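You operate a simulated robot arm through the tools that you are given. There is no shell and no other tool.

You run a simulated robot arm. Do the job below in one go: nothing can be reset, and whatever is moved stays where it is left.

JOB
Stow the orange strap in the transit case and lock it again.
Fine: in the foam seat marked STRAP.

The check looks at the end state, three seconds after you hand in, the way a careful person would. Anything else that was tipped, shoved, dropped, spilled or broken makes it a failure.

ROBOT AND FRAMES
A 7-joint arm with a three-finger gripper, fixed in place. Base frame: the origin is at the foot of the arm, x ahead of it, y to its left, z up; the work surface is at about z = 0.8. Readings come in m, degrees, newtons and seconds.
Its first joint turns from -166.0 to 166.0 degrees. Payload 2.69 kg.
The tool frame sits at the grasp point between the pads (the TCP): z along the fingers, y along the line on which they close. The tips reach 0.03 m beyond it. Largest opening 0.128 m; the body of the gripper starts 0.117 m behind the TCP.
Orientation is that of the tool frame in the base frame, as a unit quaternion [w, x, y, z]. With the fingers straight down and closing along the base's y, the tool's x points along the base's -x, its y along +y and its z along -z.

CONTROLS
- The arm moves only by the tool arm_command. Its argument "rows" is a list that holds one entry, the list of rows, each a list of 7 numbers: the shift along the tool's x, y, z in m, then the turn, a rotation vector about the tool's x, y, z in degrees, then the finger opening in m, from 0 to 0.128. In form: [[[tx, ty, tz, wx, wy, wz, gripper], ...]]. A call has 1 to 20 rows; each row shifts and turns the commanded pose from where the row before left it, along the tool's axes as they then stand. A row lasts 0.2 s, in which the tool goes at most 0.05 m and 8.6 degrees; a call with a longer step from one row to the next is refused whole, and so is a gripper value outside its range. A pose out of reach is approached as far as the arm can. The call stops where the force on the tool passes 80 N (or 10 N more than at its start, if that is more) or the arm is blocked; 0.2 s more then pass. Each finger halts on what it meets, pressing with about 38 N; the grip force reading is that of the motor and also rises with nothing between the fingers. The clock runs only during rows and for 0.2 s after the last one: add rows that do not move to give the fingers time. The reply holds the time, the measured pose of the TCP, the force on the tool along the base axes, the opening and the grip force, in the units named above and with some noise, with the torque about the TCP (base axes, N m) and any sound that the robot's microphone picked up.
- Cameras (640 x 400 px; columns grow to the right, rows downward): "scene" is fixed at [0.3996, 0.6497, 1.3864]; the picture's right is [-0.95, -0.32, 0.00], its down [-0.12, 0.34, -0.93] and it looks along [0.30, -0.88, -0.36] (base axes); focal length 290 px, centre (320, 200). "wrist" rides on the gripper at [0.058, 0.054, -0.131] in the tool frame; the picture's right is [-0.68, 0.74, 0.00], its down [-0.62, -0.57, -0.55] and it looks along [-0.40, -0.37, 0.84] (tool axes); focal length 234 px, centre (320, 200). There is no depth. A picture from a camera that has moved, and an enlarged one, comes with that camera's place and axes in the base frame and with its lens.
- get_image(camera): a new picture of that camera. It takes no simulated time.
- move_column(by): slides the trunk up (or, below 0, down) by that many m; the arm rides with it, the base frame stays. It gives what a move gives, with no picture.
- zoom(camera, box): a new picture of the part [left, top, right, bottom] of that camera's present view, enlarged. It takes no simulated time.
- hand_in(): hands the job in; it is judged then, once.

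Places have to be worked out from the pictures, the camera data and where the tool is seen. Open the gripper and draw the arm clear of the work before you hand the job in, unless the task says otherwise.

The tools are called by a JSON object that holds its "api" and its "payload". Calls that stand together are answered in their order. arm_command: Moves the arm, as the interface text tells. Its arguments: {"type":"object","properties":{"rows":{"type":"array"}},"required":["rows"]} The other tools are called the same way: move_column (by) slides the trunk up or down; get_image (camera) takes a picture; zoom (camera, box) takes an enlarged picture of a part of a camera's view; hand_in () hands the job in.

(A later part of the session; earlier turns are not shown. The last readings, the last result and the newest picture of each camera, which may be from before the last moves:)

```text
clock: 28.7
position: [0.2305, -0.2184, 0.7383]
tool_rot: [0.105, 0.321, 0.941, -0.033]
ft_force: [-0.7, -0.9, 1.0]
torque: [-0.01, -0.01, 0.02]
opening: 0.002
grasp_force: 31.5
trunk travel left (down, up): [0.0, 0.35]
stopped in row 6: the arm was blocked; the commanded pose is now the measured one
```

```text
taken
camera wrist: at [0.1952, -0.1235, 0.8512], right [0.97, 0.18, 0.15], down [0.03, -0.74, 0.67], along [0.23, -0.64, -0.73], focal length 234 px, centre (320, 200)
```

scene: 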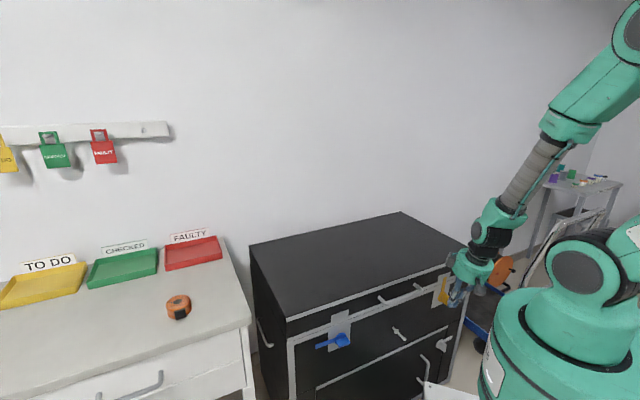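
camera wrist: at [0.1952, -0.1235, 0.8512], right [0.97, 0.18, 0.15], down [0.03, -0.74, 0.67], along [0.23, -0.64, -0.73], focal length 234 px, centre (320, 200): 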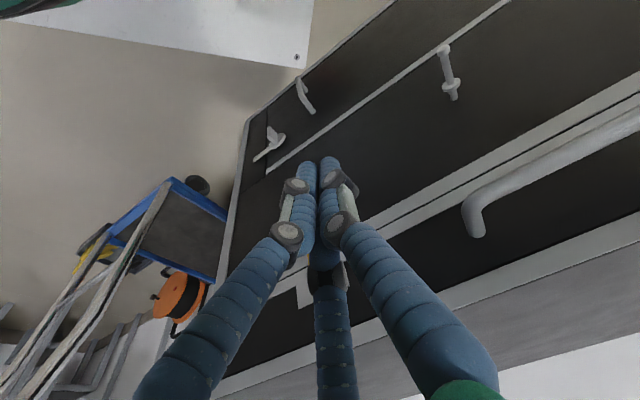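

The arm got blocked near the base while folded with the trunk low (no tool force). I raise the trunk back 0.2 m so the arm can reach down less folded.

{"api": "move_column", "payload": {"by": 0.2}}

{"api": "get_image", "payload": {"camera": "scene"}}

```text
clock: 30.9
position: [0.2318, -0.2178, 0.9378]
tool_rot: [0.107, 0.321, 0.941, -0.033]
ft_force: [0.2, -0.2, -0.5]
torque: [0.01, 0.0, 0.0]
opening: 0.0022
grasp_force: 31.2
trunk travel left (down, up): [-0.2, 0.15]
```

```text
taken
```

scene: 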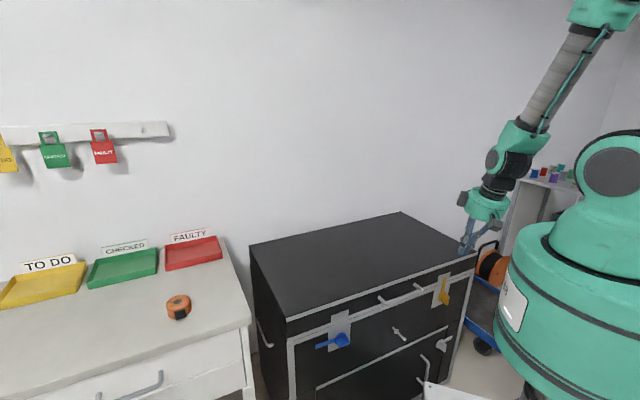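

Trunk is back at nominal and the arm is less folded. I correct the 7° yaw drift and descend again in front of the yellow latch.

{"api": "arm_command", "payload": {"rows": [[[0, 0, 0, 0, 0, 7.4, 0.0], [0.0039, -0.0076, 0.0374, 0, 0, 0, 0.0], [0.0039, -0.0076, 0.0374, 0, 0, 0, 0.0], [0.0039, -0.0076, 0.0374, 0, 0, 0, 0.0], [0.0039, -0.0076, 0.0374, 0, 0, 0, 0.0], [0.0039, -0.0076, 0.0374, 0, 0, 0, 0.0], [0, 0, 0, 0, 0, 0, 0.0]]]}}

{"api": "get_image", "payload": {"camera": "scene"}}

{"api": "get_image", "payload": {"camera": "wrist"}}

```text
clock: 32.5
position: [0.2256, -0.2434, 0.7605]
tool_rot: [0.106, 0.297, 0.949, -0.016]
ft_force: [-2.0, -4.0, -0.6]
torque: [0.4, -0.12, 0.02]
opening: 0.0019
grasp_force: 31.4
out of reach, approached as far as the arm can: row 5
trunk travel left (down, up): [-0.2, 0.15]
```

```text
taken
```

scene: 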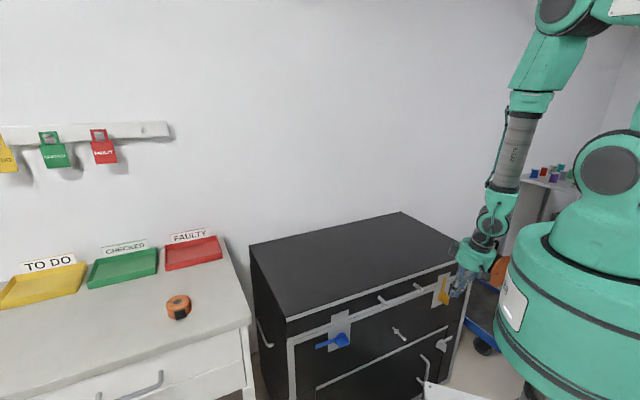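

```text
taken
camera wrist: at [0.1841, -0.1546, 0.877], right [0.96, 0.23, 0.17], down [0.07, -0.76, 0.65], along [0.27, -0.61, -0.74], focal length 234 px, centre (320, 200)
```

wrist: 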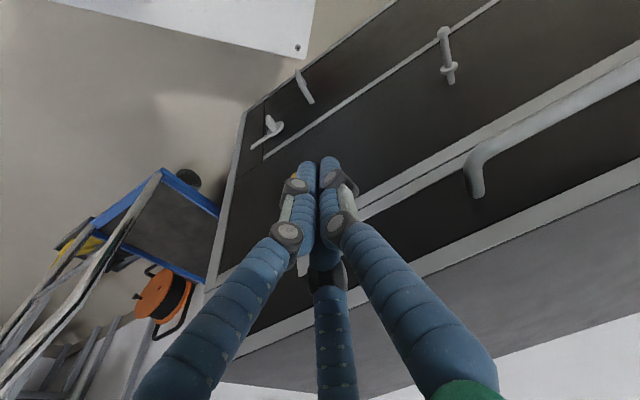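

The arm cannot hold the 45° yaw here, but yaw is unimportant for closed fingers. I give it slack (-6° yaw) and approach to ~1.5 cm off the face just inward of the yellow lever.

{"api": "arm_command", "payload": {"rows": [[[0, 0, 0, 0, 0, -6, 0.0], [-0.0149, -0.0093, 0.006, 0, 0, 0, 0.0], [-0.0149, -0.0093, 0.006, 0, 0, 0, 0.0], [-0.0149, -0.0093, 0.006, 0, 0, 0, 0.0], [0, 0, 0, 0, 0, 0, 0.0]]]}}

{"api": "get_image", "payload": {"camera": "wrist"}}

{"api": "zoom", "payload": {"camera": "scene", "box": [400, 220, 520, 330]}}

```text
clock: 33.7
position: [0.2431, -0.3052, 0.7522]
tool_rot: [0.106, 0.334, 0.936, -0.032]
ft_force: [0.4, -0.1, -0.6]
torque: [0.01, 0.01, -0.02]
opening: 0.002
grasp_force: 31.2
trunk travel left (down, up): [-0.2, 0.15]
```

```text
taken
camera wrist: at [0.2098, -0.2102, 0.866], right [0.98, 0.15, 0.16], down [0.01, -0.75, 0.66], along [0.22, -0.65, -0.73], focal length 234 px, centre (320, 200)
```

wrist: 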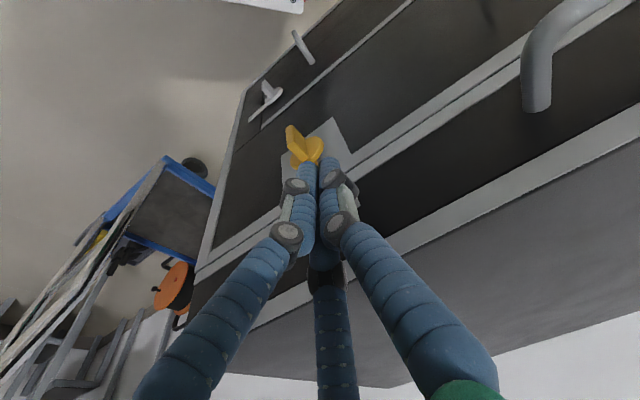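

```text
3.64 times, centred on (460, 275) of scene
camera zoom: at [0.3996, 0.6497, 1.3864], right [-0.95, -0.32, 0.0], down [-0.12, 0.34, -0.93], along [0.3, -0.88, -0.36], focal length 1054 px, centre (-189, -73)
```

zoom: 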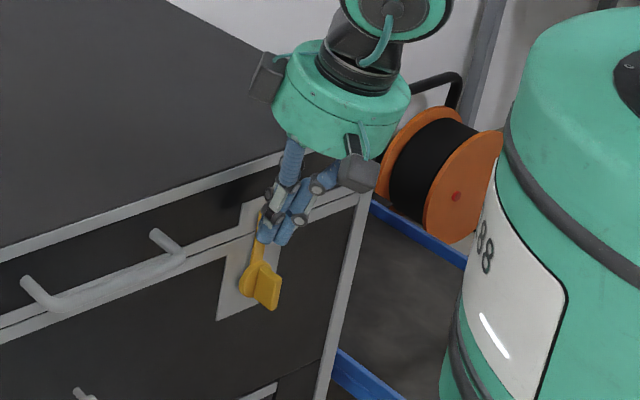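

Tip is at n=-0.388 but slightly in front of the lever. I shift 12 mm inward then advance 10 mm toward the face.

{"api": "arm_command", "payload": {"rows": [[[-0.0012, 0.012, 0.0004, 0, 0, 0, 0.0], [0, 0, 0, 0, 0, 0, 0.0], [-0.00388, -0.0004, 0.00087, 0, 0, 0, 0.0], [-0.00388, -0.0004, 0.00087, 0, 0, 0, 0.0], [-0.00194, -0.0002, 0.00043, 0, 0, 0, 0.0], [0, 0, 0, 0, 0, 0, 0.0]]]}}

{"api": "zoom", "payload": {"camera": "wrist", "box": [240, 90, 400, 210]}}

```text
clock: 35.1
position: [0.2596, -0.3036, 0.7532]
tool_rot: [0.106, 0.334, 0.936, -0.032]
ft_force: [-0.3, -0.1, 0.5]
torque: [0.0, -0.02, -0.01]
opening: 0.002
grasp_force: 31.2
trunk travel left (down, up): [-0.2, 0.15]
```

```text
3.33 times, centred on (320, 150) of wrist
camera zoom: at [0.2264, -0.208, 0.8663], right [0.98, 0.15, 0.16], down [0.01, -0.75, 0.67], along [0.22, -0.65, -0.73], focal length 781 px, centre (320, 367)
```

zoom: 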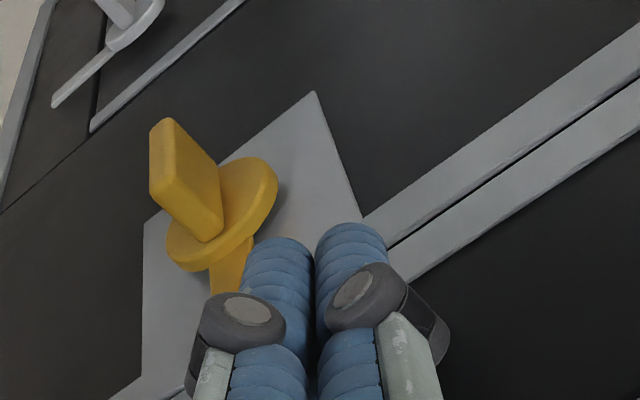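

{"api": "arm_command", "payload": {"rows": [[[-0.00145, -0.00015, 0.00033, 0, 0, 0, 0.0], [-0.00145, -0.00015, 0.00033, 0, 0, 0, 0.0]]]}}

```text
clock: 35.7
position: [0.2607, -0.3028, 0.7522]
tool_rot: [0.106, 0.334, 0.936, -0.032]
ft_force: [-9.3, 4.2, 0.9]
torque: [0.05, 0.21, -0.05]
opening: 0.0023
grasp_force: 30.9
trunk travel left (down, up): [-0.2, 0.15]
```

Light contact (~10 N) with the plate. I back off 1 mm and push outward (-w) against the yellow lever.

{"api": "arm_command", "payload": {"rows": [[[0.00097, 0.0001, -0.0002, 0, 0, 0, 0.0], [0.00096, -0.00995, -0.00033, 0, 0, 0, 0.0], [0.00096, -0.00995, -0.00033, 0, 0, 0, 0.0], [0.00096, -0.00995, -0.00033, 0, 0, 0, 0.0]]]}}

{"api": "zoom", "payload": {"camera": "wrist", "box": [240, 90, 400, 210]}}

```text
clock: 36.6
position: [0.2474, -0.3114, 0.7496]
tool_rot: [0.107, 0.327, 0.938, -0.027]
ft_force: [6.5, 13.5, -1.8]
torque: [0.4, -0.12, 0.26]
opening: 0.0023
grasp_force: 31.3
trunk travel left (down, up): [-0.2, 0.15]
stopped in row 4: the force on the tool passed its limit at 190 N (the readings are from after the stop); the commanded pose is now the measured one
```

```text
3.33 times, centred on (320, 150) of wrist
camera zoom: at [0.2116, -0.2173, 0.864], right [0.97, 0.16, 0.16], down [0.02, -0.75, 0.66], along [0.23, -0.64, -0.73], focal length 781 px, centre (320, 367)
```

zoom: 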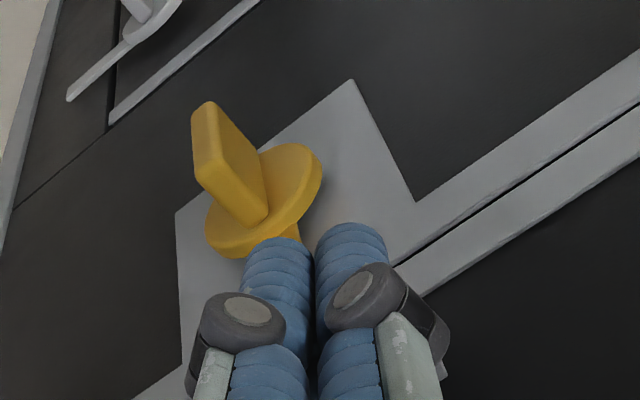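

The yellow lever has a stop in the outward sense, so it must turn the other way (same rotational sense as blue, toward +w). I back off and go around to its outer side.

{"api": "arm_command", "payload": {"rows": [[[0.0145, 0.0018, -0.0032, 0, 0, 0, 0.0], [0.003, -0.0273, -0.0012, 0, 0, 0, 0.0], [0.003, -0.0273, -0.0012, 0, 0, 0, 0.0], [0, 0, 0, 0, 0, 0, 0.0]]]}}

{"api": "get_image", "payload": {"camera": "wrist"}}

{"api": "zoom", "payload": {"camera": "scene", "box": [400, 220, 520, 330]}}

```text
clock: 37.6
position: [0.1978, -0.341, 0.7499]
tool_rot: [0.11, 0.328, 0.938, -0.027]
ft_force: [-0.2, -0.4, -0.8]
torque: [0.01, -0.01, -0.03]
opening: 0.0023
grasp_force: 31.4
trunk travel left (down, up): [-0.2, 0.15]
```

```text
taken
camera wrist: at [0.1625, -0.2479, 0.8644], right [0.97, 0.16, 0.17], down [0.01, -0.75, 0.66], along [0.23, -0.64, -0.73], focal length 234 px, centre (320, 200)
```

wrist: 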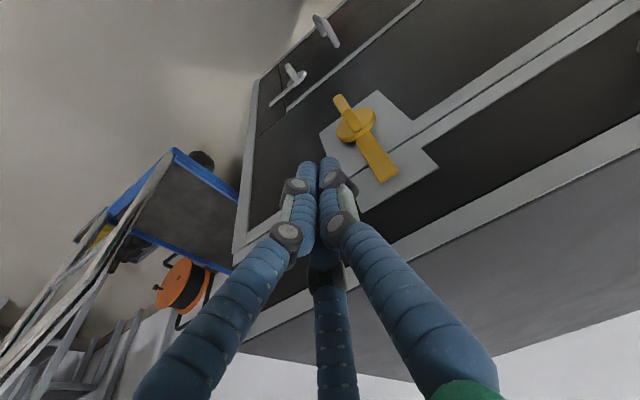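

```text
3.64 times, centred on (460, 275) of scene
camera zoom: at [0.3996, 0.6497, 1.3864], right [-0.95, -0.32, 0.0], down [-0.12, 0.34, -0.93], along [0.3, -0.88, -0.36], focal length 1054 px, centre (-189, -73)
```

zoom: 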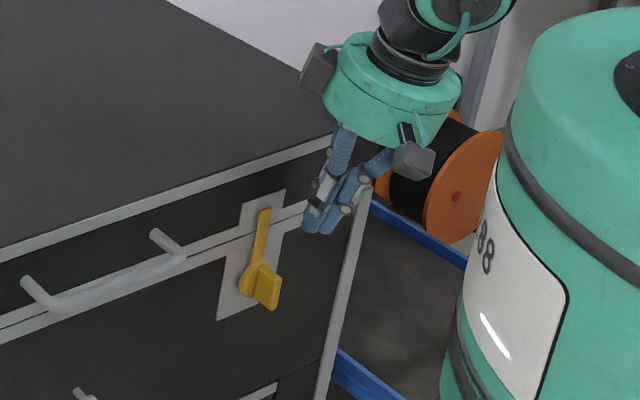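

Now outward of the lever at w=-0.101. I advance to the plate level and push gently toward +w.

{"api": "arm_command", "payload": {"rows": [[[-0.008, -0.001, 0.0018, 0, 0, 0, 0.0], [-0.008, -0.001, 0.0018, 0, 0, 0, 0.0], [0, 0, 0, 0, 0, 0, 0.0]]]}}

{"api": "arm_command", "payload": {"rows": [[[-0.0011, 0.0099, 0.0004, 0, 0, 0, 0.0], [-0.0011, 0.0099, 0.0004, 0, 0, 0, 0.0], [-0.0005, 0.005, 0.0002, 0, 0, 0, 0.0], [-0.0005, 0.005, 0.0002, 0, 0, 0, 0.0], [-0.0005, 0.005, 0.0002, 0, 0, 0, 0.0]]]}}

{"api": "zoom", "payload": {"camera": "wrist", "box": [240, 70, 440, 210]}}

```text
clock: 38.4
position: [0.2097, -0.3525, 0.7507]
tool_rot: [0.11, 0.328, 0.938, -0.026]
ft_force: [-2.0, 1.9, 0.4]
torque: [0.0, 0.06, -0.04]
opening: 0.0024
grasp_force: 31.4
trunk travel left (down, up): [-0.2, 0.15]
```

```text
clock: 39.6
position: [0.2367, -0.3275, 0.751]
tool_rot: [0.11, 0.327, 0.938, -0.026]
ft_force: [0.3, -0.2, -0.4]
torque: [-0.03, -0.05, 0.0]
opening: 0.0019
grasp_force: 30.9
trunk travel left (down, up): [-0.2, 0.15]
```

```text
2.86 times, centred on (340, 140) of wrist
camera zoom: at [0.1995, -0.2342, 0.865], right [0.97, 0.17, 0.17], down [0.01, -0.75, 0.66], along [0.24, -0.64, -0.73], focal length 669 px, centre (263, 371)
```

zoom: 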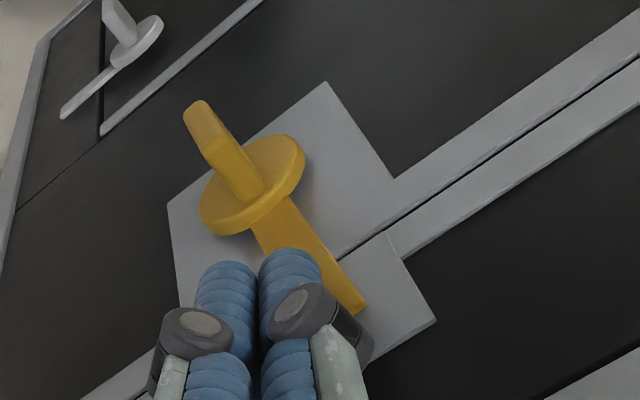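

It turns freely this way. I continue the arc toward +w to about 75°.

{"api": "arm_command", "payload": {"rows": [[[-0.0011, 0.0124, 0.0018, 0, 0, 0, 0.0], [-0.0011, 0.0124, 0.0018, 0, 0, 0, 0.0], [-0.0003, 0.017, 0.0081, 0, 0, 0, 0.0], [0.0009, 0.0145, 0.012, 0, 0, 0, 0.0], [0.0021, 0.0108, 0.0153, 0, 0, 0, 0.0], [0, 0, 0, 0, 0, 0, 0.0]]]}}

{"api": "zoom", "payload": {"camera": "wrist", "box": [220, 70, 420, 210]}}

{"api": "zoom", "payload": {"camera": "scene", "box": [400, 220, 520, 330]}}

```text
clock: 40.6
position: [0.2722, -0.2903, 0.7329]
tool_rot: [0.109, 0.33, 0.937, -0.028]
ft_force: [-0.6, 0.5, -0.1]
torque: [-0.16, -0.11, 0.0]
opening: 0.002
grasp_force: 31.8
trunk travel left (down, up): [-0.2, 0.15]
stopped in row 5: the force on the tool passed its limit at 107 N (the readings are from after the stop); the commanded pose is now the measured one
```

```text
2.86 times, centred on (320, 140) of wrist
camera zoom: at [0.2375, -0.1969, 0.8458], right [0.97, 0.16, 0.17], down [0.01, -0.75, 0.66], along [0.23, -0.64, -0.73], focal length 669 px, centre (320, 371)
```

zoom: 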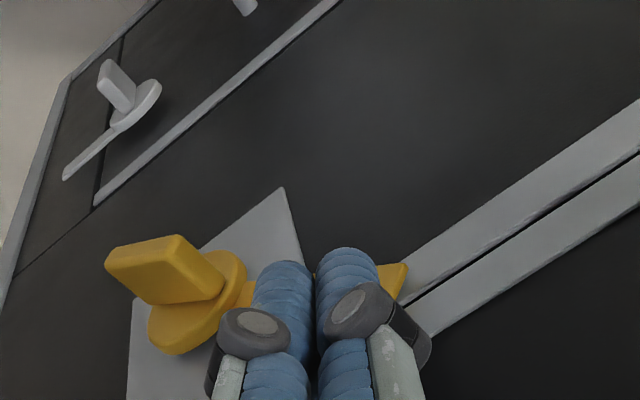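

```text
3.64 times, centred on (460, 275) of scene
camera zoom: at [0.3996, 0.6497, 1.3864], right [-0.95, -0.32, 0.0], down [-0.12, 0.34, -0.93], along [0.3, -0.88, -0.36], focal length 1054 px, centre (-189, -73)
```

zoom: 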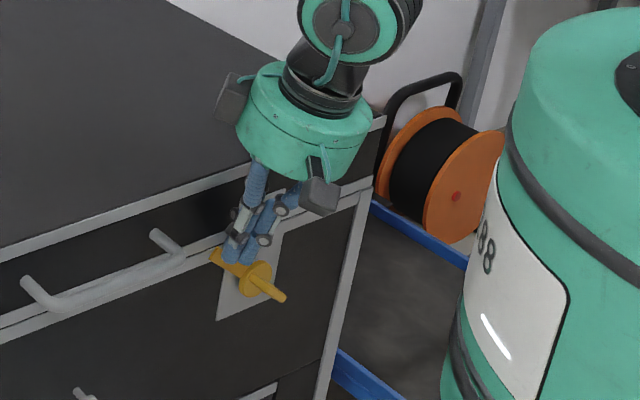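

The lever is at about 60°, and the last step hit 107 N. I retry with small steps in the rotation direction, watching the force.

{"api": "arm_command", "payload": {"rows": [[[0.0003, 0.0015, 0.002, 0, 0, 0, 0.0], [0, 0, 0, 0, 0, 0, 0.0]]]}}

{"api": "arm_command", "payload": {"rows": [[[0.0003, 0.0015, 0.002, 0, 0, 0, 0.0], [0, 0, 0, 0, 0, 0, 0.0]]]}}

```text
clock: 41.2
position: [0.2732, -0.2889, 0.7291]
tool_rot: [0.109, 0.33, 0.937, -0.027]
ft_force: [-6.0, 2.8, -1.4]
torque: [0.11, 0.15, -0.06]
opening: 0.0022
grasp_force: 31.6
trunk travel left (down, up): [-0.2, 0.15]
```

```text
clock: 41.8
position: [0.2739, -0.2876, 0.727]
tool_rot: [0.108, 0.33, 0.937, -0.027]
ft_force: [-9.9, 5.6, 3.5]
torque: [0.07, 0.13, -0.1]
opening: 0.0023
grasp_force: 30.7
trunk travel left (down, up): [-0.2, 0.15]
```

Force is mainly normal to the face (tip catching on the seam trim). I back off 2 mm and continue the arc in small steps.

{"api": "arm_command", "payload": {"rows": [[[0.0019, 0.0002, -0.0004, 0, 0, 0, 0.0], [0.0004, 0.0045, 0.0044, 0, 0, 0, 0.0], [0.0004, 0.0045, 0.0044, 0, 0, 0, 0.0], [0.0004, 0.0045, 0.0044, 0, 0, 0, 0.0], [0.0008, 0.0016, 0.0044, 0, 0, 0, 0.0], [0.0008, 0.0016, 0.0044, 0, 0, 0, 0.0], [0.0008, 0.0016, 0.0044, 0, 0, 0, 0.0], [0.0008, 0.0016, 0.0044, 0, 0, 0, 0.0], [0, 0, 0, 0, 0, 0, 0.0]]]}}

{"api": "zoom", "payload": {"camera": "wrist", "box": [220, 70, 420, 210]}}

{"api": "zoom", "payload": {"camera": "scene", "box": [400, 220, 520, 330]}}

```text
clock: 43.8
position: [0.2894, -0.2739, 0.6984]
tool_rot: [0.11, 0.331, 0.937, -0.027]
ft_force: [-0.6, 1.1, -0.9]
torque: [0.01, 0.03, 0.0]
opening: 0.0023
grasp_force: 31.2
trunk travel left (down, up): [-0.2, 0.15]
```

```text
2.86 times, centred on (320, 140) of wrist
camera zoom: at [0.2543, -0.1802, 0.8115], right [0.97, 0.16, 0.17], down [0.01, -0.75, 0.66], along [0.23, -0.64, -0.73], focal length 669 px, centre (320, 371)
```

zoom: 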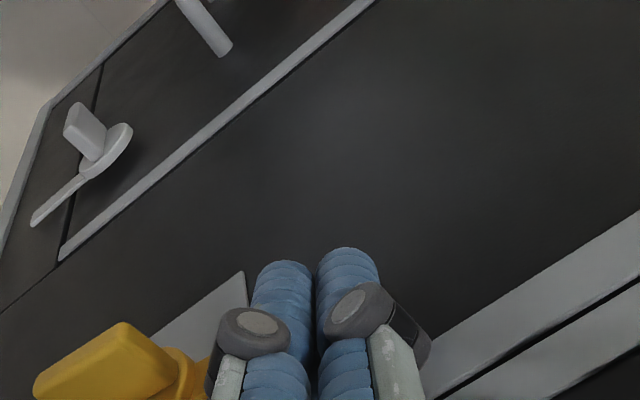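

```text
3.64 times, centred on (460, 275) of scene
camera zoom: at [0.3996, 0.6497, 1.3864], right [-0.95, -0.32, 0.0], down [-0.12, 0.34, -0.93], along [0.3, -0.88, -0.36], focal length 1054 px, centre (-189, -73)
```

zoom: 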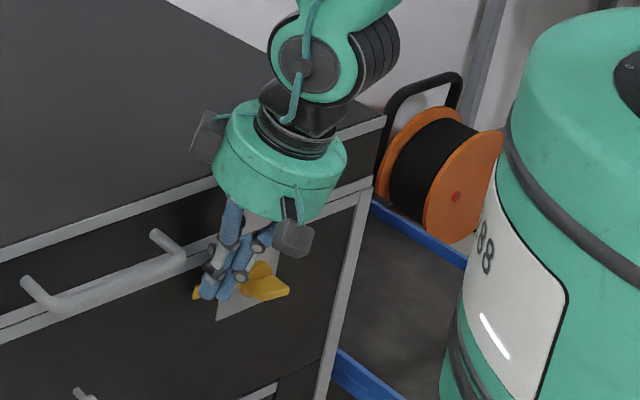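

The yellow lever looks about horizontal. I retreat from the face and rise to check both latches.

{"api": "arm_command", "payload": {"rows": [[[0.0193, 0.0023, -0.0043, 0, 0, 0, 0.0], [0.0193, 0.0023, -0.0043, 0, 0, 0, 0.0], [0.0193, 0.0023, -0.0043, 0, 0, 0, 0.0], [0, 0, -0.045, 0, 0, 0, 0.0], [0, 0, -0.045, 0, 0, 0, 0.0], [0, 0, -0.045, 0, 0, 0, 0.0], [0, 0, -0.045, 0, 0, 0, 0.0], [0, 0, -0.045, 0, 0, 0, 0.0]]]}}

{"api": "zoom", "payload": {"camera": "scene", "box": [300, 240, 480, 360]}}

{"api": "get_image", "payload": {"camera": "wrist"}}

```text
clock: 45.6
position: [0.2229, -0.2008, 0.928]
tool_rot: [0.109, 0.33, 0.937, -0.029]
ft_force: [-0.2, 0.4, 1.0]
torque: [0.02, 0.01, 0.03]
opening: 0.002
grasp_force: 31.3
out of reach, approached as far as the arm can: row 1, 2, 3
trunk travel left (down, up): [-0.2, 0.15]
```

```text
3.33 times, centred on (390, 300) of scene
camera zoom: at [0.3996, 0.6497, 1.3864], right [-0.95, -0.32, 0.0], down [-0.12, 0.34, -0.93], along [0.3, -0.88, -0.36], focal length 966 px, centre (87, -133)
```

zoom: 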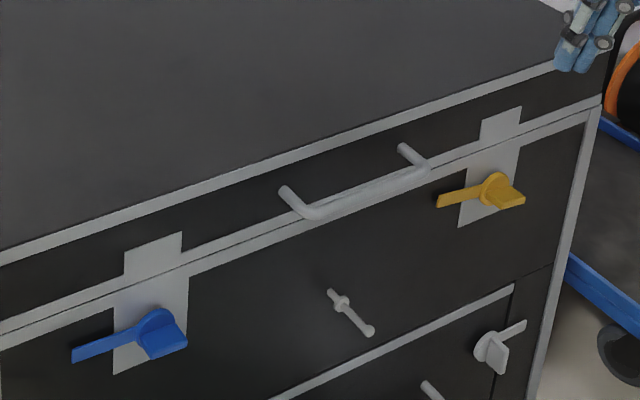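

```text
taken
camera wrist: at [0.1884, -0.1064, 1.0416], right [0.97, 0.16, 0.16], down [0.01, -0.75, 0.66], along [0.23, -0.64, -0.73], focal length 234 px, centre (320, 200)
```

wrist: 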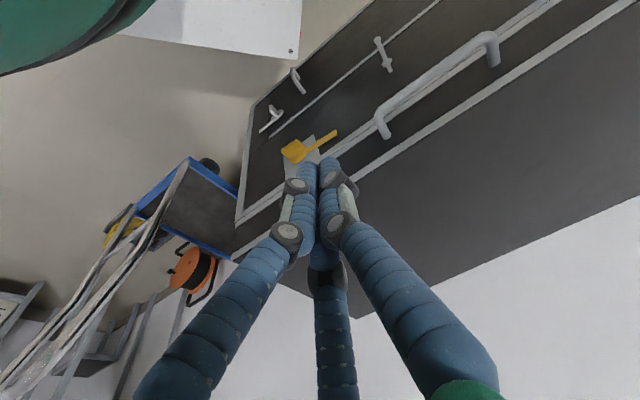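

Both latches are open (levers horizontal). Next the lid: I move above the lid handle, straighten the tool, and turn it so the pads close front-to-back across the bar.

{"api": "arm_command", "payload": {"rows": [[[-0.0161, 0.0277, -0.021, 0, 0, 0, 0.05], [-0.0161, 0.0277, -0.021, 0, 0, 0, 0.05], [-0.0161, 0.0277, -0.021, 0, 0, 0, 0.05], [-0.0161, 0.0277, -0.021, 0, 0, 0, 0.05], [-0.0161, 0.0277, -0.021, 0, 0, 0, 0.05], [0, 0, 0, 0, 0, -8.4, 0.05], [0, 0, 0, 0, 0, -8.4, 0.05], [0, 0, 0, 0, 0, -8.4, 0.05], [0, 0, 0, 0, 0, -8.4, 0.05], [0, 0, 0, 0, 0, -8.4, 0.05], [0, 0, 0, 0, 0, -8.4, 0.05], [0, 0, 0, 0, 0, -8.4, 0.05], [0, 0, 0, 0, 0, -8.4, 0.05], [0, 0, 0, 0, 0, -8.4, 0.05], [0, 0, 0, 0, 0, -8.4, 0.05], [0, 0, 0, -6.3, 1, 0, 0.05], [0, 0, 0, -6.3, 1, 0, 0.05], [0, 0, 0, 0, 0, 0, 0.05]]]}}

{"api": "get_image", "payload": {"camera": "wrist"}}

{"api": "get_image", "payload": {"camera": "scene"}}

```text
clock: 49.4
position: [0.3499, -0.126, 0.9579]
tool_rot: [0.033, -0.385, 0.922, -0.023]
ft_force: [0.4, -0.3, -1.1]
torque: [0.0, 0.1, -0.01]
opening: 0.0502
grasp_force: 0.0
out of reach, approached as far as the arm can: row 4, 11, 12, 13, 14, 15, 16, 17
trunk travel left (down, up): [-0.2, 0.15]
```

```text
taken
camera wrist: at [0.2612, -0.1285, 1.0802], right [-0.05, 1.0, -0.02], down [0.79, 0.05, 0.61], along [0.61, 0.01, -0.79], focal length 234 px, centre (320, 200)
```

wrist: 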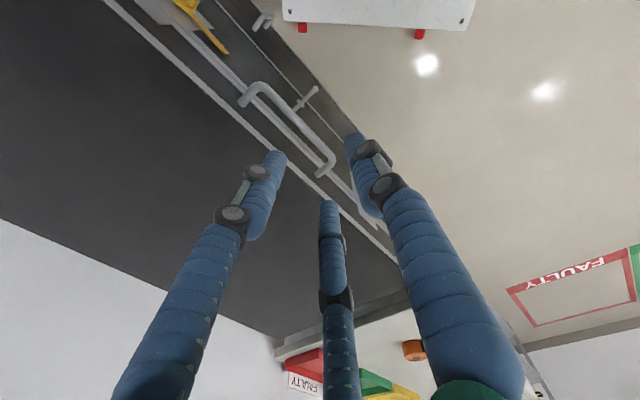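

```text
taken
```

scene: 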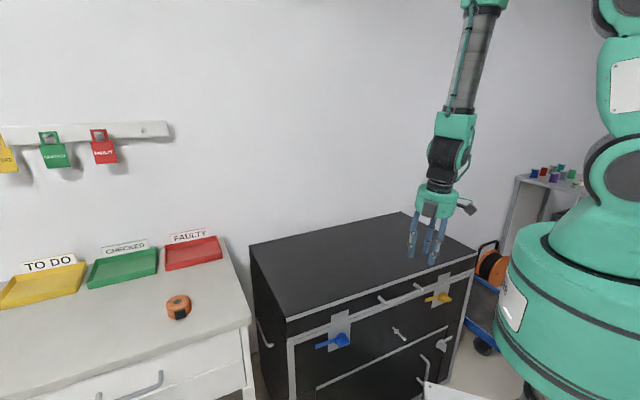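

Orientation is nearly as wanted. I zoom on the handle to fix the bar's position before descending.

{"api": "zoom", "payload": {"camera": "wrist", "box": [220, 60, 380, 200]}}

{"api": "zoom", "payload": {"camera": "scene", "box": [360, 250, 460, 320]}}

```text
2.86 times, centred on (300, 130) of wrist
camera zoom: at [0.2612, -0.1285, 1.0802], right [-0.05, 1.0, -0.02], down [0.79, 0.05, 0.61], along [0.61, 0.01, -0.79], focal length 669 px, centre (377, 400)
```

zoom: 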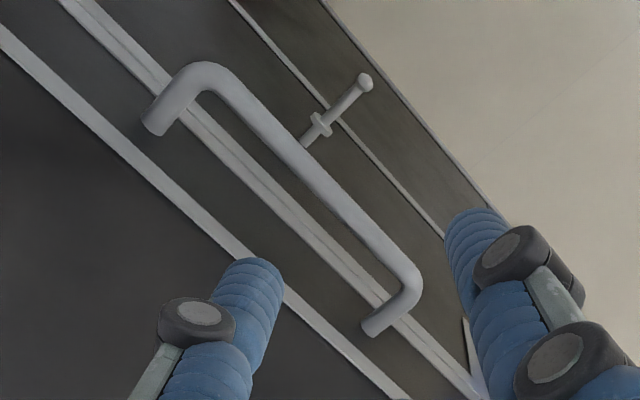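

```text
5.71 times, centred on (410, 285) of scene
camera zoom: at [0.3996, 0.6497, 1.3864], right [-0.95, -0.32, 0.0], down [-0.12, 0.34, -0.93], along [0.3, -0.88, -0.36], focal length 1657 px, centre (-194, -286)
```

zoom: 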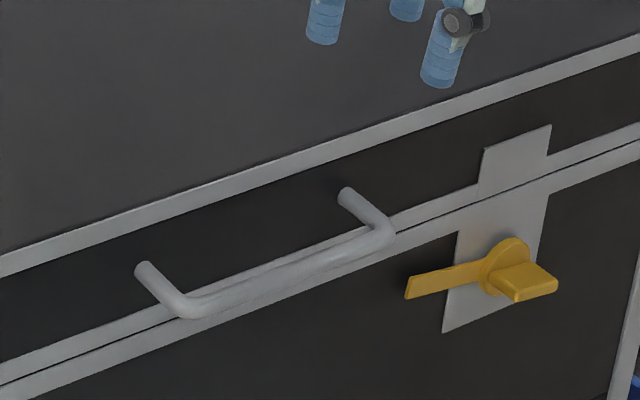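

Bar center: n≈-0.383, w≈0.159, z≈0.753. I shift over it at this height with the fingers opened to 3 cm, then will descend with the trunk so the arm posture stays constant.

{"api": "arm_command", "payload": {"rows": [[[0, -0.0232, 0.0016, 0, 0, 0, 0.03], [0, -0.0232, 0.0016, 0, 0, 0, 0.03], [0, 0, 0, 0, 0, 0, 0.03]]]}}

{"api": "get_image", "payload": {"camera": "wrist"}}

```text
clock: 50.2
position: [0.3622, -0.1417, 0.9619]
tool_rot: [0.033, -0.384, 0.922, -0.032]
ft_force: [1.1, 0.0, -0.2]
torque: [0.02, 0.02, 0.0]
opening: 0.0301
grasp_force: 0.1
out of reach, approached as far as the arm can: row 1, 2
trunk travel left (down, up): [-0.2, 0.15]
```

```text
taken
camera wrist: at [0.2722, -0.1409, 1.0836], right [-0.04, 1.0, -0.04], down [0.78, 0.06, 0.62], along [0.62, 0.0, -0.79], focal length 234 px, centre (320, 200)
```

wrist: 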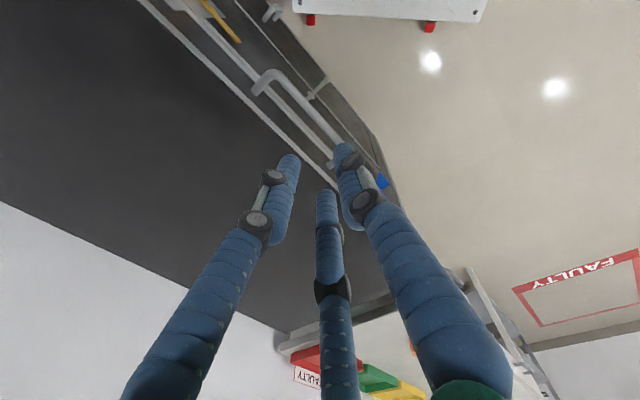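

The arm is sticking at a joint limit in this posture. I raise the tool to free the wrist before trying again with a lower trunk.

{"api": "arm_command", "payload": {"rows": [[[0, 0, -0.04, 0, 0, 0, 0.03], [0, 0, -0.04, 0, 0, 0, 0.03], [0, 0, -0.04, 0, 0, 0, 0.03], [0, 0, -0.04, 0, 0, 0, 0.03], [0, 0, -0.04, 0, 0, 0, 0.03]]]}}

{"api": "get_image", "payload": {"camera": "scene"}}

```text
clock: 51.4
position: [0.3428, -0.135, 1.163]
tool_rot: [0.034, -0.383, 0.923, -0.03]
ft_force: [0.3, 0.7, -0.4]
torque: [0.02, 0.0, -0.04]
opening: 0.0294
grasp_force: 0.1
trunk travel left (down, up): [-0.2, 0.15]
```

```text
taken
```

scene: 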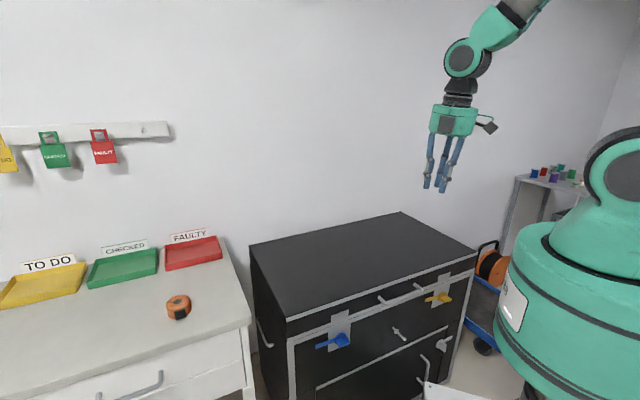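

Free again. I straighten the tool to exactly vertical and center it over the bar at this height.

{"api": "arm_command", "payload": {"rows": [[[0, 0, 0, -4.67, 2.28, 0, 0.03], [-0.006, -0.0226, 0, 0, 0, 0, 0.03], [-0.006, -0.0226, 0, 0, 0, 0, 0.03], [0, 0, 0, 0, 0, 0, 0.03]]]}}

{"api": "move_column", "payload": {"by": -0.2}}

{"api": "get_image", "payload": {"camera": "wrist"}}

{"api": "get_image", "payload": {"camera": "scene"}}

```text
clock: 52.4
position: [0.3845, -0.157, 1.1619]
tool_rot: [0.0, -0.384, 0.923, -0.003]
ft_force: [0.1, 0.0, -0.4]
torque: [0.02, 0.06, -0.01]
opening: 0.0299
grasp_force: 0.1
trunk travel left (down, up): [-0.2, 0.15]
```

```text
clock: 54.6
position: [0.3836, -0.1582, 0.9623]
tool_rot: [0.001, -0.384, 0.923, -0.002]
ft_force: [0.0, -0.9, 0.1]
torque: [-0.02, 0.03, -0.02]
opening: 0.0298
grasp_force: 0.1
trunk travel left (down, up): [0.0, 0.35]
```

```text
taken
camera wrist: at [0.3048, -0.1613, 1.0916], right [-0.05, 1.0, 0.0], down [0.83, 0.04, 0.55], along [0.55, 0.02, -0.83], focal length 234 px, centre (320, 200)
```

wrist: 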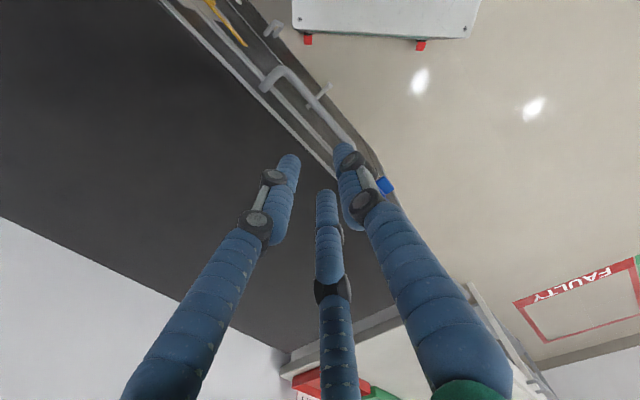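

```text
taken
```

scene: 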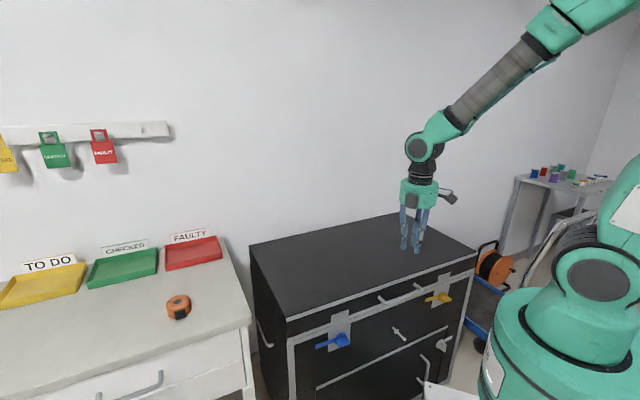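

Tool is vertical and centered over the bar. I descend with the arm, first to z≈0.84 to check alignment.

{"api": "arm_command", "payload": {"rows": [[[0, 0, 0.04, 0, 0, 0, 0.03], [0, 0, 0.04, 0, 0, 0, 0.03], [0, 0, 0.04, 0, 0, 0, 0.03], [0, 0, 0, 0, 0, 0, 0.03]]]}}

{"api": "get_image", "payload": {"camera": "wrist"}}

{"api": "zoom", "payload": {"camera": "scene", "box": [350, 200, 470, 310]}}

```text
clock: 55.6
position: [0.387, -0.1601, 0.8409]
tool_rot: [-0.001, -0.384, 0.923, -0.002]
ft_force: [1.0, 0.2, -0.9]
torque: [0.0, 0.05, 0.0]
opening: 0.0298
grasp_force: 0.1
trunk travel left (down, up): [0.0, 0.35]
```

```text
taken
camera wrist: at [0.3064, -0.1632, 0.9697], right [-0.05, 1.0, 0.0], down [0.83, 0.04, 0.55], along [0.55, 0.02, -0.84], focal length 234 px, centre (320, 200)
```

wrist: 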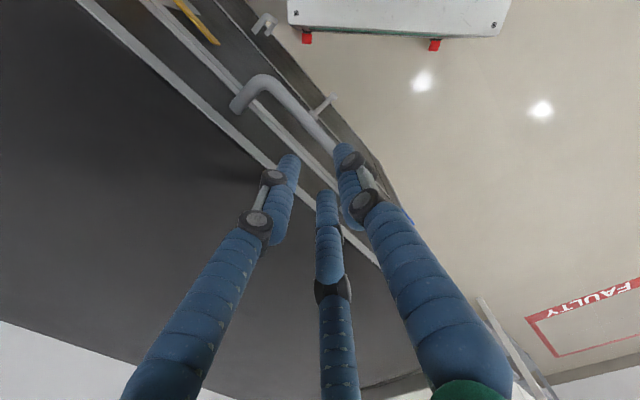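

```text
3.64 times, centred on (410, 255) of scene
camera zoom: at [0.3996, 0.6497, 1.3864], right [-0.95, -0.32, 0.0], down [-0.12, 0.34, -0.93], along [0.3, -0.88, -0.36], focal length 1054 px, centre (-7, 0)
```

zoom: 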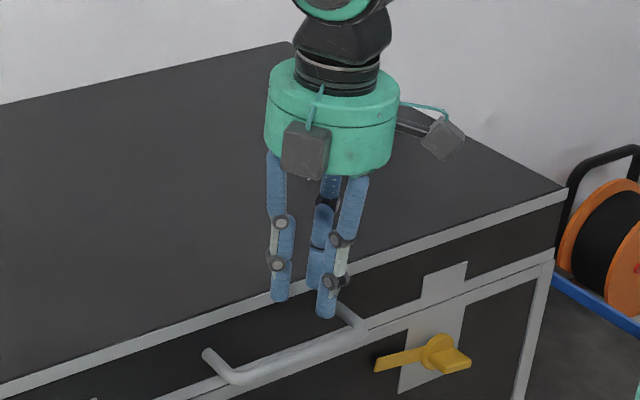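

TCP is 4 mm too close to the lid; I correct that and finish descending so the bar sits between the pads.

{"api": "arm_command", "payload": {"rows": [[[0, 0.004, 0, 0, 0, 0, 0.03], [0, 0, 0.025, 0, 0, 0, 0.03], [0, 0, 0.025, 0, 0, 0, 0.03], [0, 0, 0.025, 0, 0, 0, 0.03], [0, 0, 0, 0, 0, 0, 0.03]]]}}

{"api": "get_image", "payload": {"camera": "wrist"}}

{"api": "zoom", "payload": {"camera": "scene", "box": [350, 220, 450, 320]}}

```text
clock: 56.8
position: [0.3823, -0.1577, 0.7675]
tool_rot: [0.001, -0.385, 0.923, -0.003]
ft_force: [10.8, -18.7, 1.7]
torque: [-0.38, -0.04, -0.45]
opening: 0.0343
grasp_force: 2.8
trunk travel left (down, up): [0.0, 0.35]
```

```text
taken
camera wrist: at [0.3026, -0.161, 0.8974], right [-0.05, 1.0, 0.0], down [0.83, 0.04, 0.55], along [0.55, 0.02, -0.83], focal length 234 px, centre (320, 200)
```

wrist: 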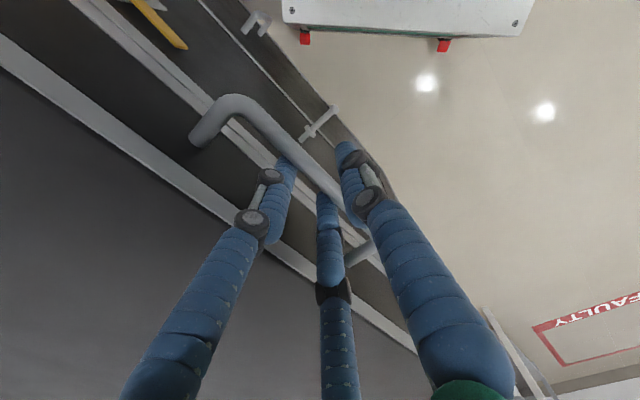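

```text
4.00 times, centred on (400, 270) of scene
camera zoom: at [0.3996, 0.6497, 1.3864], right [-0.95, -0.32, 0.0], down [-0.12, 0.34, -0.93], along [0.3, -0.88, -0.36], focal length 1160 px, centre (0, -80)
```

zoom: 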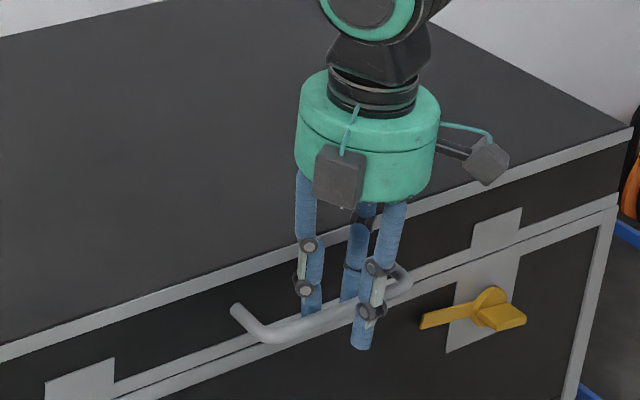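

The bar presses lightly on the inner finger, so it sits ~8 mm nearer the lid than centered. I shift that way and close on the bar.

{"api": "arm_command", "payload": {"rows": [[[0, -0.004, 0, 0, 0, 0, 0.034], [0, -0.004, 0, 0, 0, 0, 0.034], [0, 0, 0, 0, 0, 0, 0.034]]]}}

{"api": "arm_command", "payload": {"rows": [[[0, 0, 0, 0, 0, 0, 0.02], [0, 0, 0, 0, 0, 0, 0.01], [0, 0, 0, 0, 0, 0, 0.0], [0, 0, 0, 0, 0, 0, 0.0]]]}}

{"api": "get_image", "payload": {"camera": "wrist"}}

```text
clock: 57.6
position: [0.3869, -0.1605, 0.7681]
tool_rot: [-0.001, -0.385, 0.923, -0.002]
ft_force: [0.1, -0.1, 0.0]
torque: [0.0, 0.0, -0.03]
opening: 0.0337
grasp_force: 0.1
trunk travel left (down, up): [0.0, 0.35]
```

```text
clock: 58.6
position: [0.3845, -0.1604, 0.7681]
tool_rot: [-0.001, -0.385, 0.923, -0.002]
ft_force: [-20.4, 23.0, -1.1]
torque: [0.22, 0.42, -0.15]
opening: 0.0198
grasp_force: 44.0
trunk travel left (down, up): [0.0, 0.35]
```

```text
taken
camera wrist: at [0.3054, -0.1633, 0.8968], right [-0.05, 1.0, 0.0], down [0.84, 0.04, 0.55], along [0.55, 0.02, -0.84], focal length 234 px, centre (320, 200)
```

wrist: 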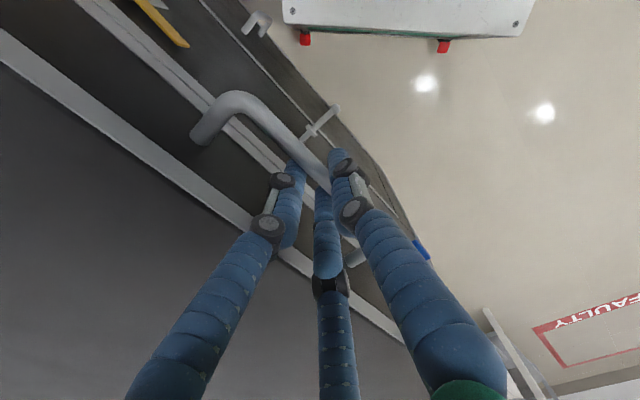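

The bar is gripped firmly (opening 0.0198, bar center ≈ n -0.384). I lift the lid in a small step along an arc about the rear hinge and read the force.

{"api": "arm_command", "payload": {"rows": [[[0, 0.001, -0.01, 0, 0, 0, 0.0], [0, -0.0015, -0.01, 0, 0, 0, 0.0], [0, -0.002, -0.01, 0, 0, 0, 0.0], [0, -0.003, -0.011, 0, 0, 0, 0.0], [0, 0, 0, 0, 0, 0, 0.0]]]}}

{"api": "get_image", "payload": {"camera": "scene"}}

```text
clock: 59.8
position: [0.3884, -0.164, 0.8088]
tool_rot: [-0.001, -0.384, 0.923, -0.001]
ft_force: [-42.8, 11.9, 3.6]
torque: [0.12, 0.67, -0.04]
opening: 0.0196
grasp_force: 44.3
trunk travel left (down, up): [0.0, 0.35]
```

```text
taken
```

scene: 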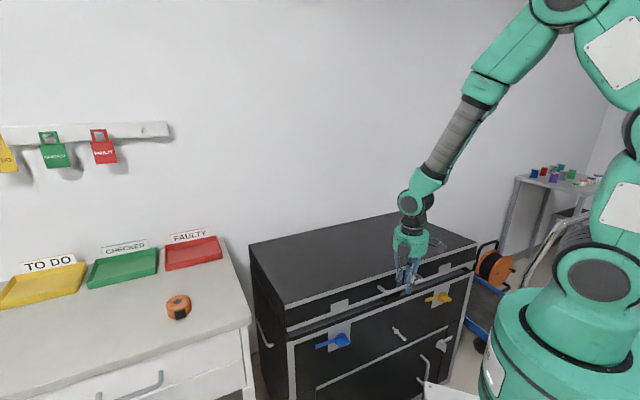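

The lid is rising, with about 39 N radial load toward the front. I add a small offset outward and continue the arc to ~10°.

{"api": "arm_command", "payload": {"rows": [[[0.0008, -0.0003, -0.01, 0, 0, 0, 0.0], [0, -0.0022, -0.01, 0, 0, 0, 0.0], [0, -0.0027, -0.01, 0, 0, 0, 0.0], [0, -0.003, -0.01, 0, 0, 0, 0.0], [0, 0, 0, 0, 0, 0, 0.0]]]}}

```text
clock: 61.0
position: [0.3947, -0.1697, 0.849]
tool_rot: [-0.001, -0.384, 0.923, -0.002]
ft_force: [-38.8, 27.7, 10.5]
torque: [0.56, 0.34, -0.09]
opening: 0.0198
grasp_force: 44.7
trunk travel left (down, up): [0.0, 0.35]
```

Radial load rose, which means the hinge axis sits a bit higher (z≈0.72) than assumed. I continue with the corrected arc.

{"api": "arm_command", "payload": {"rows": [[[0.0003, 0.0003, -0.01, 0, 0, 0, 0.0], [0, -0.003, -0.01, 0, 0, 0, 0.0], [0, -0.0034, -0.0101, 0, 0, 0, 0.0], [0, -0.0036, -0.0101, 0, 0, 0, 0.0], [0, 0, 0, 0, 0, 0, 0.0]]]}}

```text
clock: 62.2
position: [0.4035, -0.178, 0.8896]
tool_rot: [0.001, -0.385, 0.923, -0.003]
ft_force: [-16.4, 9.5, 5.9]
torque: [0.34, -0.07, -0.14]
opening: 0.0196
grasp_force: 44.5
trunk travel left (down, up): [0.0, 0.35]
```

Load dropped to ~18 N, so the arc model is good. I continue 10° more and start tilting the tool gradually outward for reach.

{"api": "arm_command", "payload": {"rows": [[[0, -0.0026, -0.0096, 1.5, 0, 0, 0.0], [0, -0.0034, -0.0095, 1.5, 0, 0, 0.0], [0, -0.0039, -0.0094, 1.5, 0, 0, 0.0], [0, -0.0043, -0.0093, 1.5, 0, 0, 0.0], [0, -0.0049, -0.0088, 1.5, 0, 0, 0.0], [0, -0.0053, -0.0087, 1.5, 0, 0, 0.0], [0, -0.0057, -0.0085, 1.5, 0, 0, 0.0], [0, -0.0061, -0.0083, 1.5, 0, 0, 0.0], [0, 0, 0, 0, 0, 0, 0.0]]]}}

{"api": "get_image", "payload": {"camera": "scene"}}

```text
clock: 64.2
position: [0.4255, -0.2003, 0.9645]
tool_rot: [0.041, -0.382, 0.918, -0.099]
ft_force: [14.2, -16.8, -11.9]
torque: [0.13, -0.58, -0.14]
opening: 0.0194
grasp_force: 44.7
trunk travel left (down, up): [0.0, 0.35]
```

```text
taken
```

scene: 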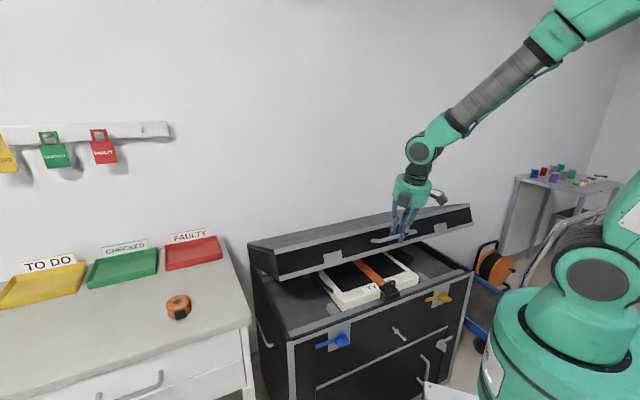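

The lid is ~25° open and foam with contents is visible. Forces are modest, so I continue another 10° with progressive tilt.

{"api": "arm_command", "payload": {"rows": [[[0, -0.0073, -0.0077, 1.5, 0, 0, 0.0], [0, -0.0069, -0.0076, 1.5, 0, 0, 0.0], [0, -0.0072, -0.0072, 1.5, 0, 0, 0.0], [0, -0.0075, -0.0067, 1.5, 0, 0, 0.0], [0, -0.0078, -0.0064, 1.5, 0, 0, 0.0], [0, -0.0082, -0.006, 1.5, 0, 0, 0.0], [0, -0.0083, -0.0056, 1.5, 0, 0, 0.0], [0, -0.0086, -0.0052, 1.5, 0, 0, 0.0], [0, 0, 0, 0, 0, 0, 0.0]]]}}

```text
clock: 66.2
position: [0.456, -0.2299, 1.0318]
tool_rot: [0.08, -0.376, 0.903, -0.193]
ft_force: [3.8, -12.3, -10.1]
torque: [-0.27, 0.09, -0.32]
opening: 0.0198
grasp_force: 45.0
trunk travel left (down, up): [0.0, 0.35]
```

Loads are only ~15 N. I continue another ~15° along the arc.

{"api": "arm_command", "payload": {"rows": [[[0, -0.0114, -0.0051, 1, 0, 0, 0.0], [0, -0.0113, -0.0052, 1, 0, 0, 0.0], [0, -0.0116, -0.0047, 1, 0, 0, 0.0], [0, -0.0118, -0.0042, 1, 0, 0, 0.0], [0, -0.0119, -0.0037, 1, 0, 0, 0.0], [0, -0.0122, -0.0031, 1, 0, 0, 0.0], [0, -0.0123, -0.0025, 1, 0, 0, 0.0], [0, -0.0123, -0.002, 1, 0, 0, 0.0], [0, -0.0123, -0.0015, 1, 0, 0, 0.0], [0, -0.0124, -0.001, 1, 0, 0, 0.0], [0, 0, 0, 0, 0, 0, 0.0]]]}}

{"api": "get_image", "payload": {"camera": "scene"}}

```text
clock: 68.6
position: [0.5184, -0.2927, 1.1194]
tool_rot: [0.112, -0.368, 0.882, -0.273]
ft_force: [4.4, 2.6, 1.2]
torque: [0.0, 0.03, -0.33]
opening: 0.0197
grasp_force: 44.3
trunk travel left (down, up): [0.0, 0.35]
```

```text
taken
```

scene: 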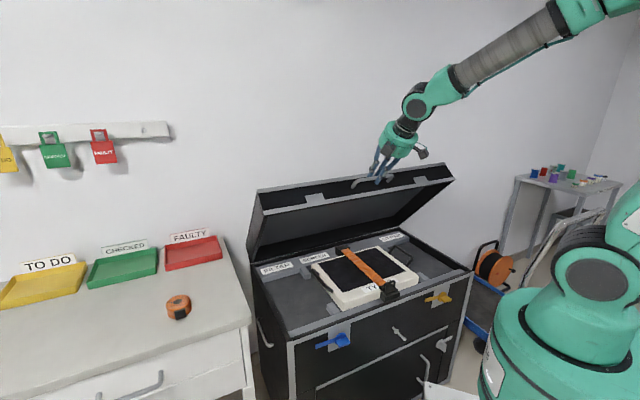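

Almost zero load; lid ≈47° open and the foam labels are becoming visible. I continue along the refined arc (hinge ≈ n -0.887, z 0.704).

{"api": "arm_command", "payload": {"rows": [[[0, -0.0175, -0.0006, 0.8, 0, 0, 0.0], [0, -0.0175, 0.0003, 0.8, 0, 0, 0.0], [0, -0.0174, 0.001, 0.8, 0, 0, 0.0], [0, -0.0174, 0.002, 0.8, 0, 0, 0.0], [0, -0.0173, 0.0028, 0.8, 0, 0, 0.0], [0, -0.0171, 0.0037, 0.8, 0, 0, 0.0], [0, -0.0169, 0.0045, 0.8, 0, 0, 0.0], [0, 0, 0, 0, 0, 0, 0.0]]]}}

```text
clock: 70.4
position: [0.5939, -0.368, 1.1791]
tool_rot: [0.13, -0.362, 0.868, -0.314]
ft_force: [-2.0, -17.8, -21.5]
torque: [-0.02, 0.08, -0.21]
opening: 0.0199
grasp_force: 44.4
trunk travel left (down, up): [0.0, 0.35]
```

{"api": "arm_command", "payload": {"rows": [[[0, -0.016, 0.0061, 0.8, 0, 0, 0.0], [0, -0.0163, 0.0064, 0.8, 0, 0, 0.0], [0, -0.0161, 0.0071, 0.8, 0, 0, 0.0], [0, -0.0157, 0.0079, 0.8, 0, 0, 0.0], [0, -0.0154, 0.0086, 0.8, 0, 0, 0.0], [0, -0.0149, 0.0093, 0.8, 0, 0, 0.0], [0, -0.0144, 0.0099, 0.8, 0, 0, 0.0], [0, 0, 0, 0, 0, 0, 0.0]]]}}

{"api": "get_image", "payload": {"camera": "scene"}}

```text
clock: 72.2
position: [0.6781, -0.4525, 1.2104]
tool_rot: [0.146, -0.356, 0.853, -0.353]
ft_force: [-4.4, -18.0, -49.1]
torque: [0.09, 0.46, -0.34]
opening: 0.0201
grasp_force: 44.8
trunk travel left (down, up): [0.0, 0.35]
```

```text
taken
```

scene: 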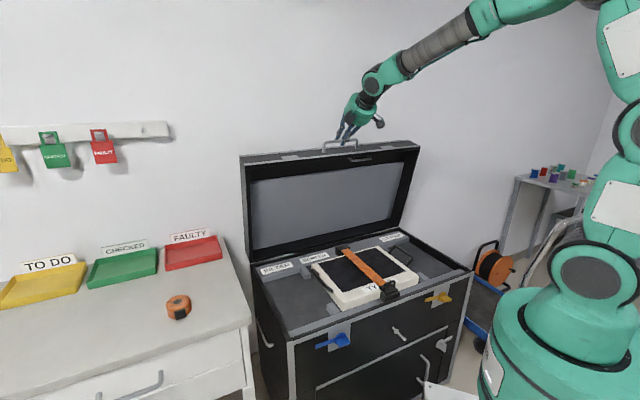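

Lid is ~78° open; load is inward radial (~49 N), so I trim 2 mm and continue to about 90°.

{"api": "arm_command", "payload": {"rows": [[[0, -0.012, 0.012, 0, 0, 0, 0.0], [0, -0.0129, 0.0112, 0, 0, 0, 0.0], [0, -0.0126, 0.0116, 0, 0, 0, 0.0], [0, -0.0122, 0.012, 0, 0, 0, 0.0], [0, -0.0117, 0.0124, 0, 0, 0, 0.0], [0, -0.0112, 0.0128, 0, 0, 0, 0.0], [0, 0, 0, 0, 0, 0, 0.0]]]}}

{"api": "get_image", "payload": {"camera": "scene"}}

```text
clock: 73.8
position: [0.7502, -0.5237, 1.2095]
tool_rot: [0.147, -0.355, 0.853, -0.354]
ft_force: [-7.2, -8.2, -42.0]
torque: [0.29, 0.44, -0.15]
opening: 0.0199
grasp_force: 44.3
trunk travel left (down, up): [0.0, 0.35]
```

```text
taken
```

scene: 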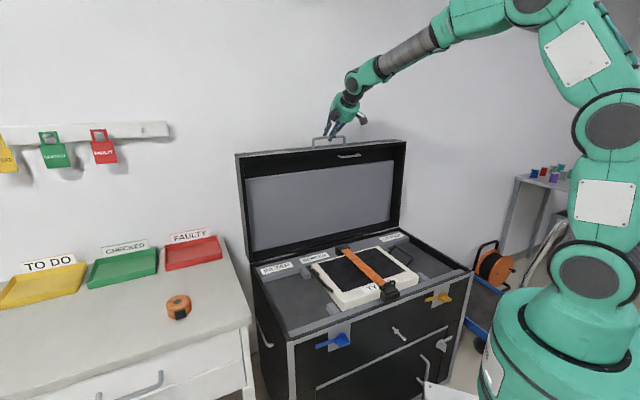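

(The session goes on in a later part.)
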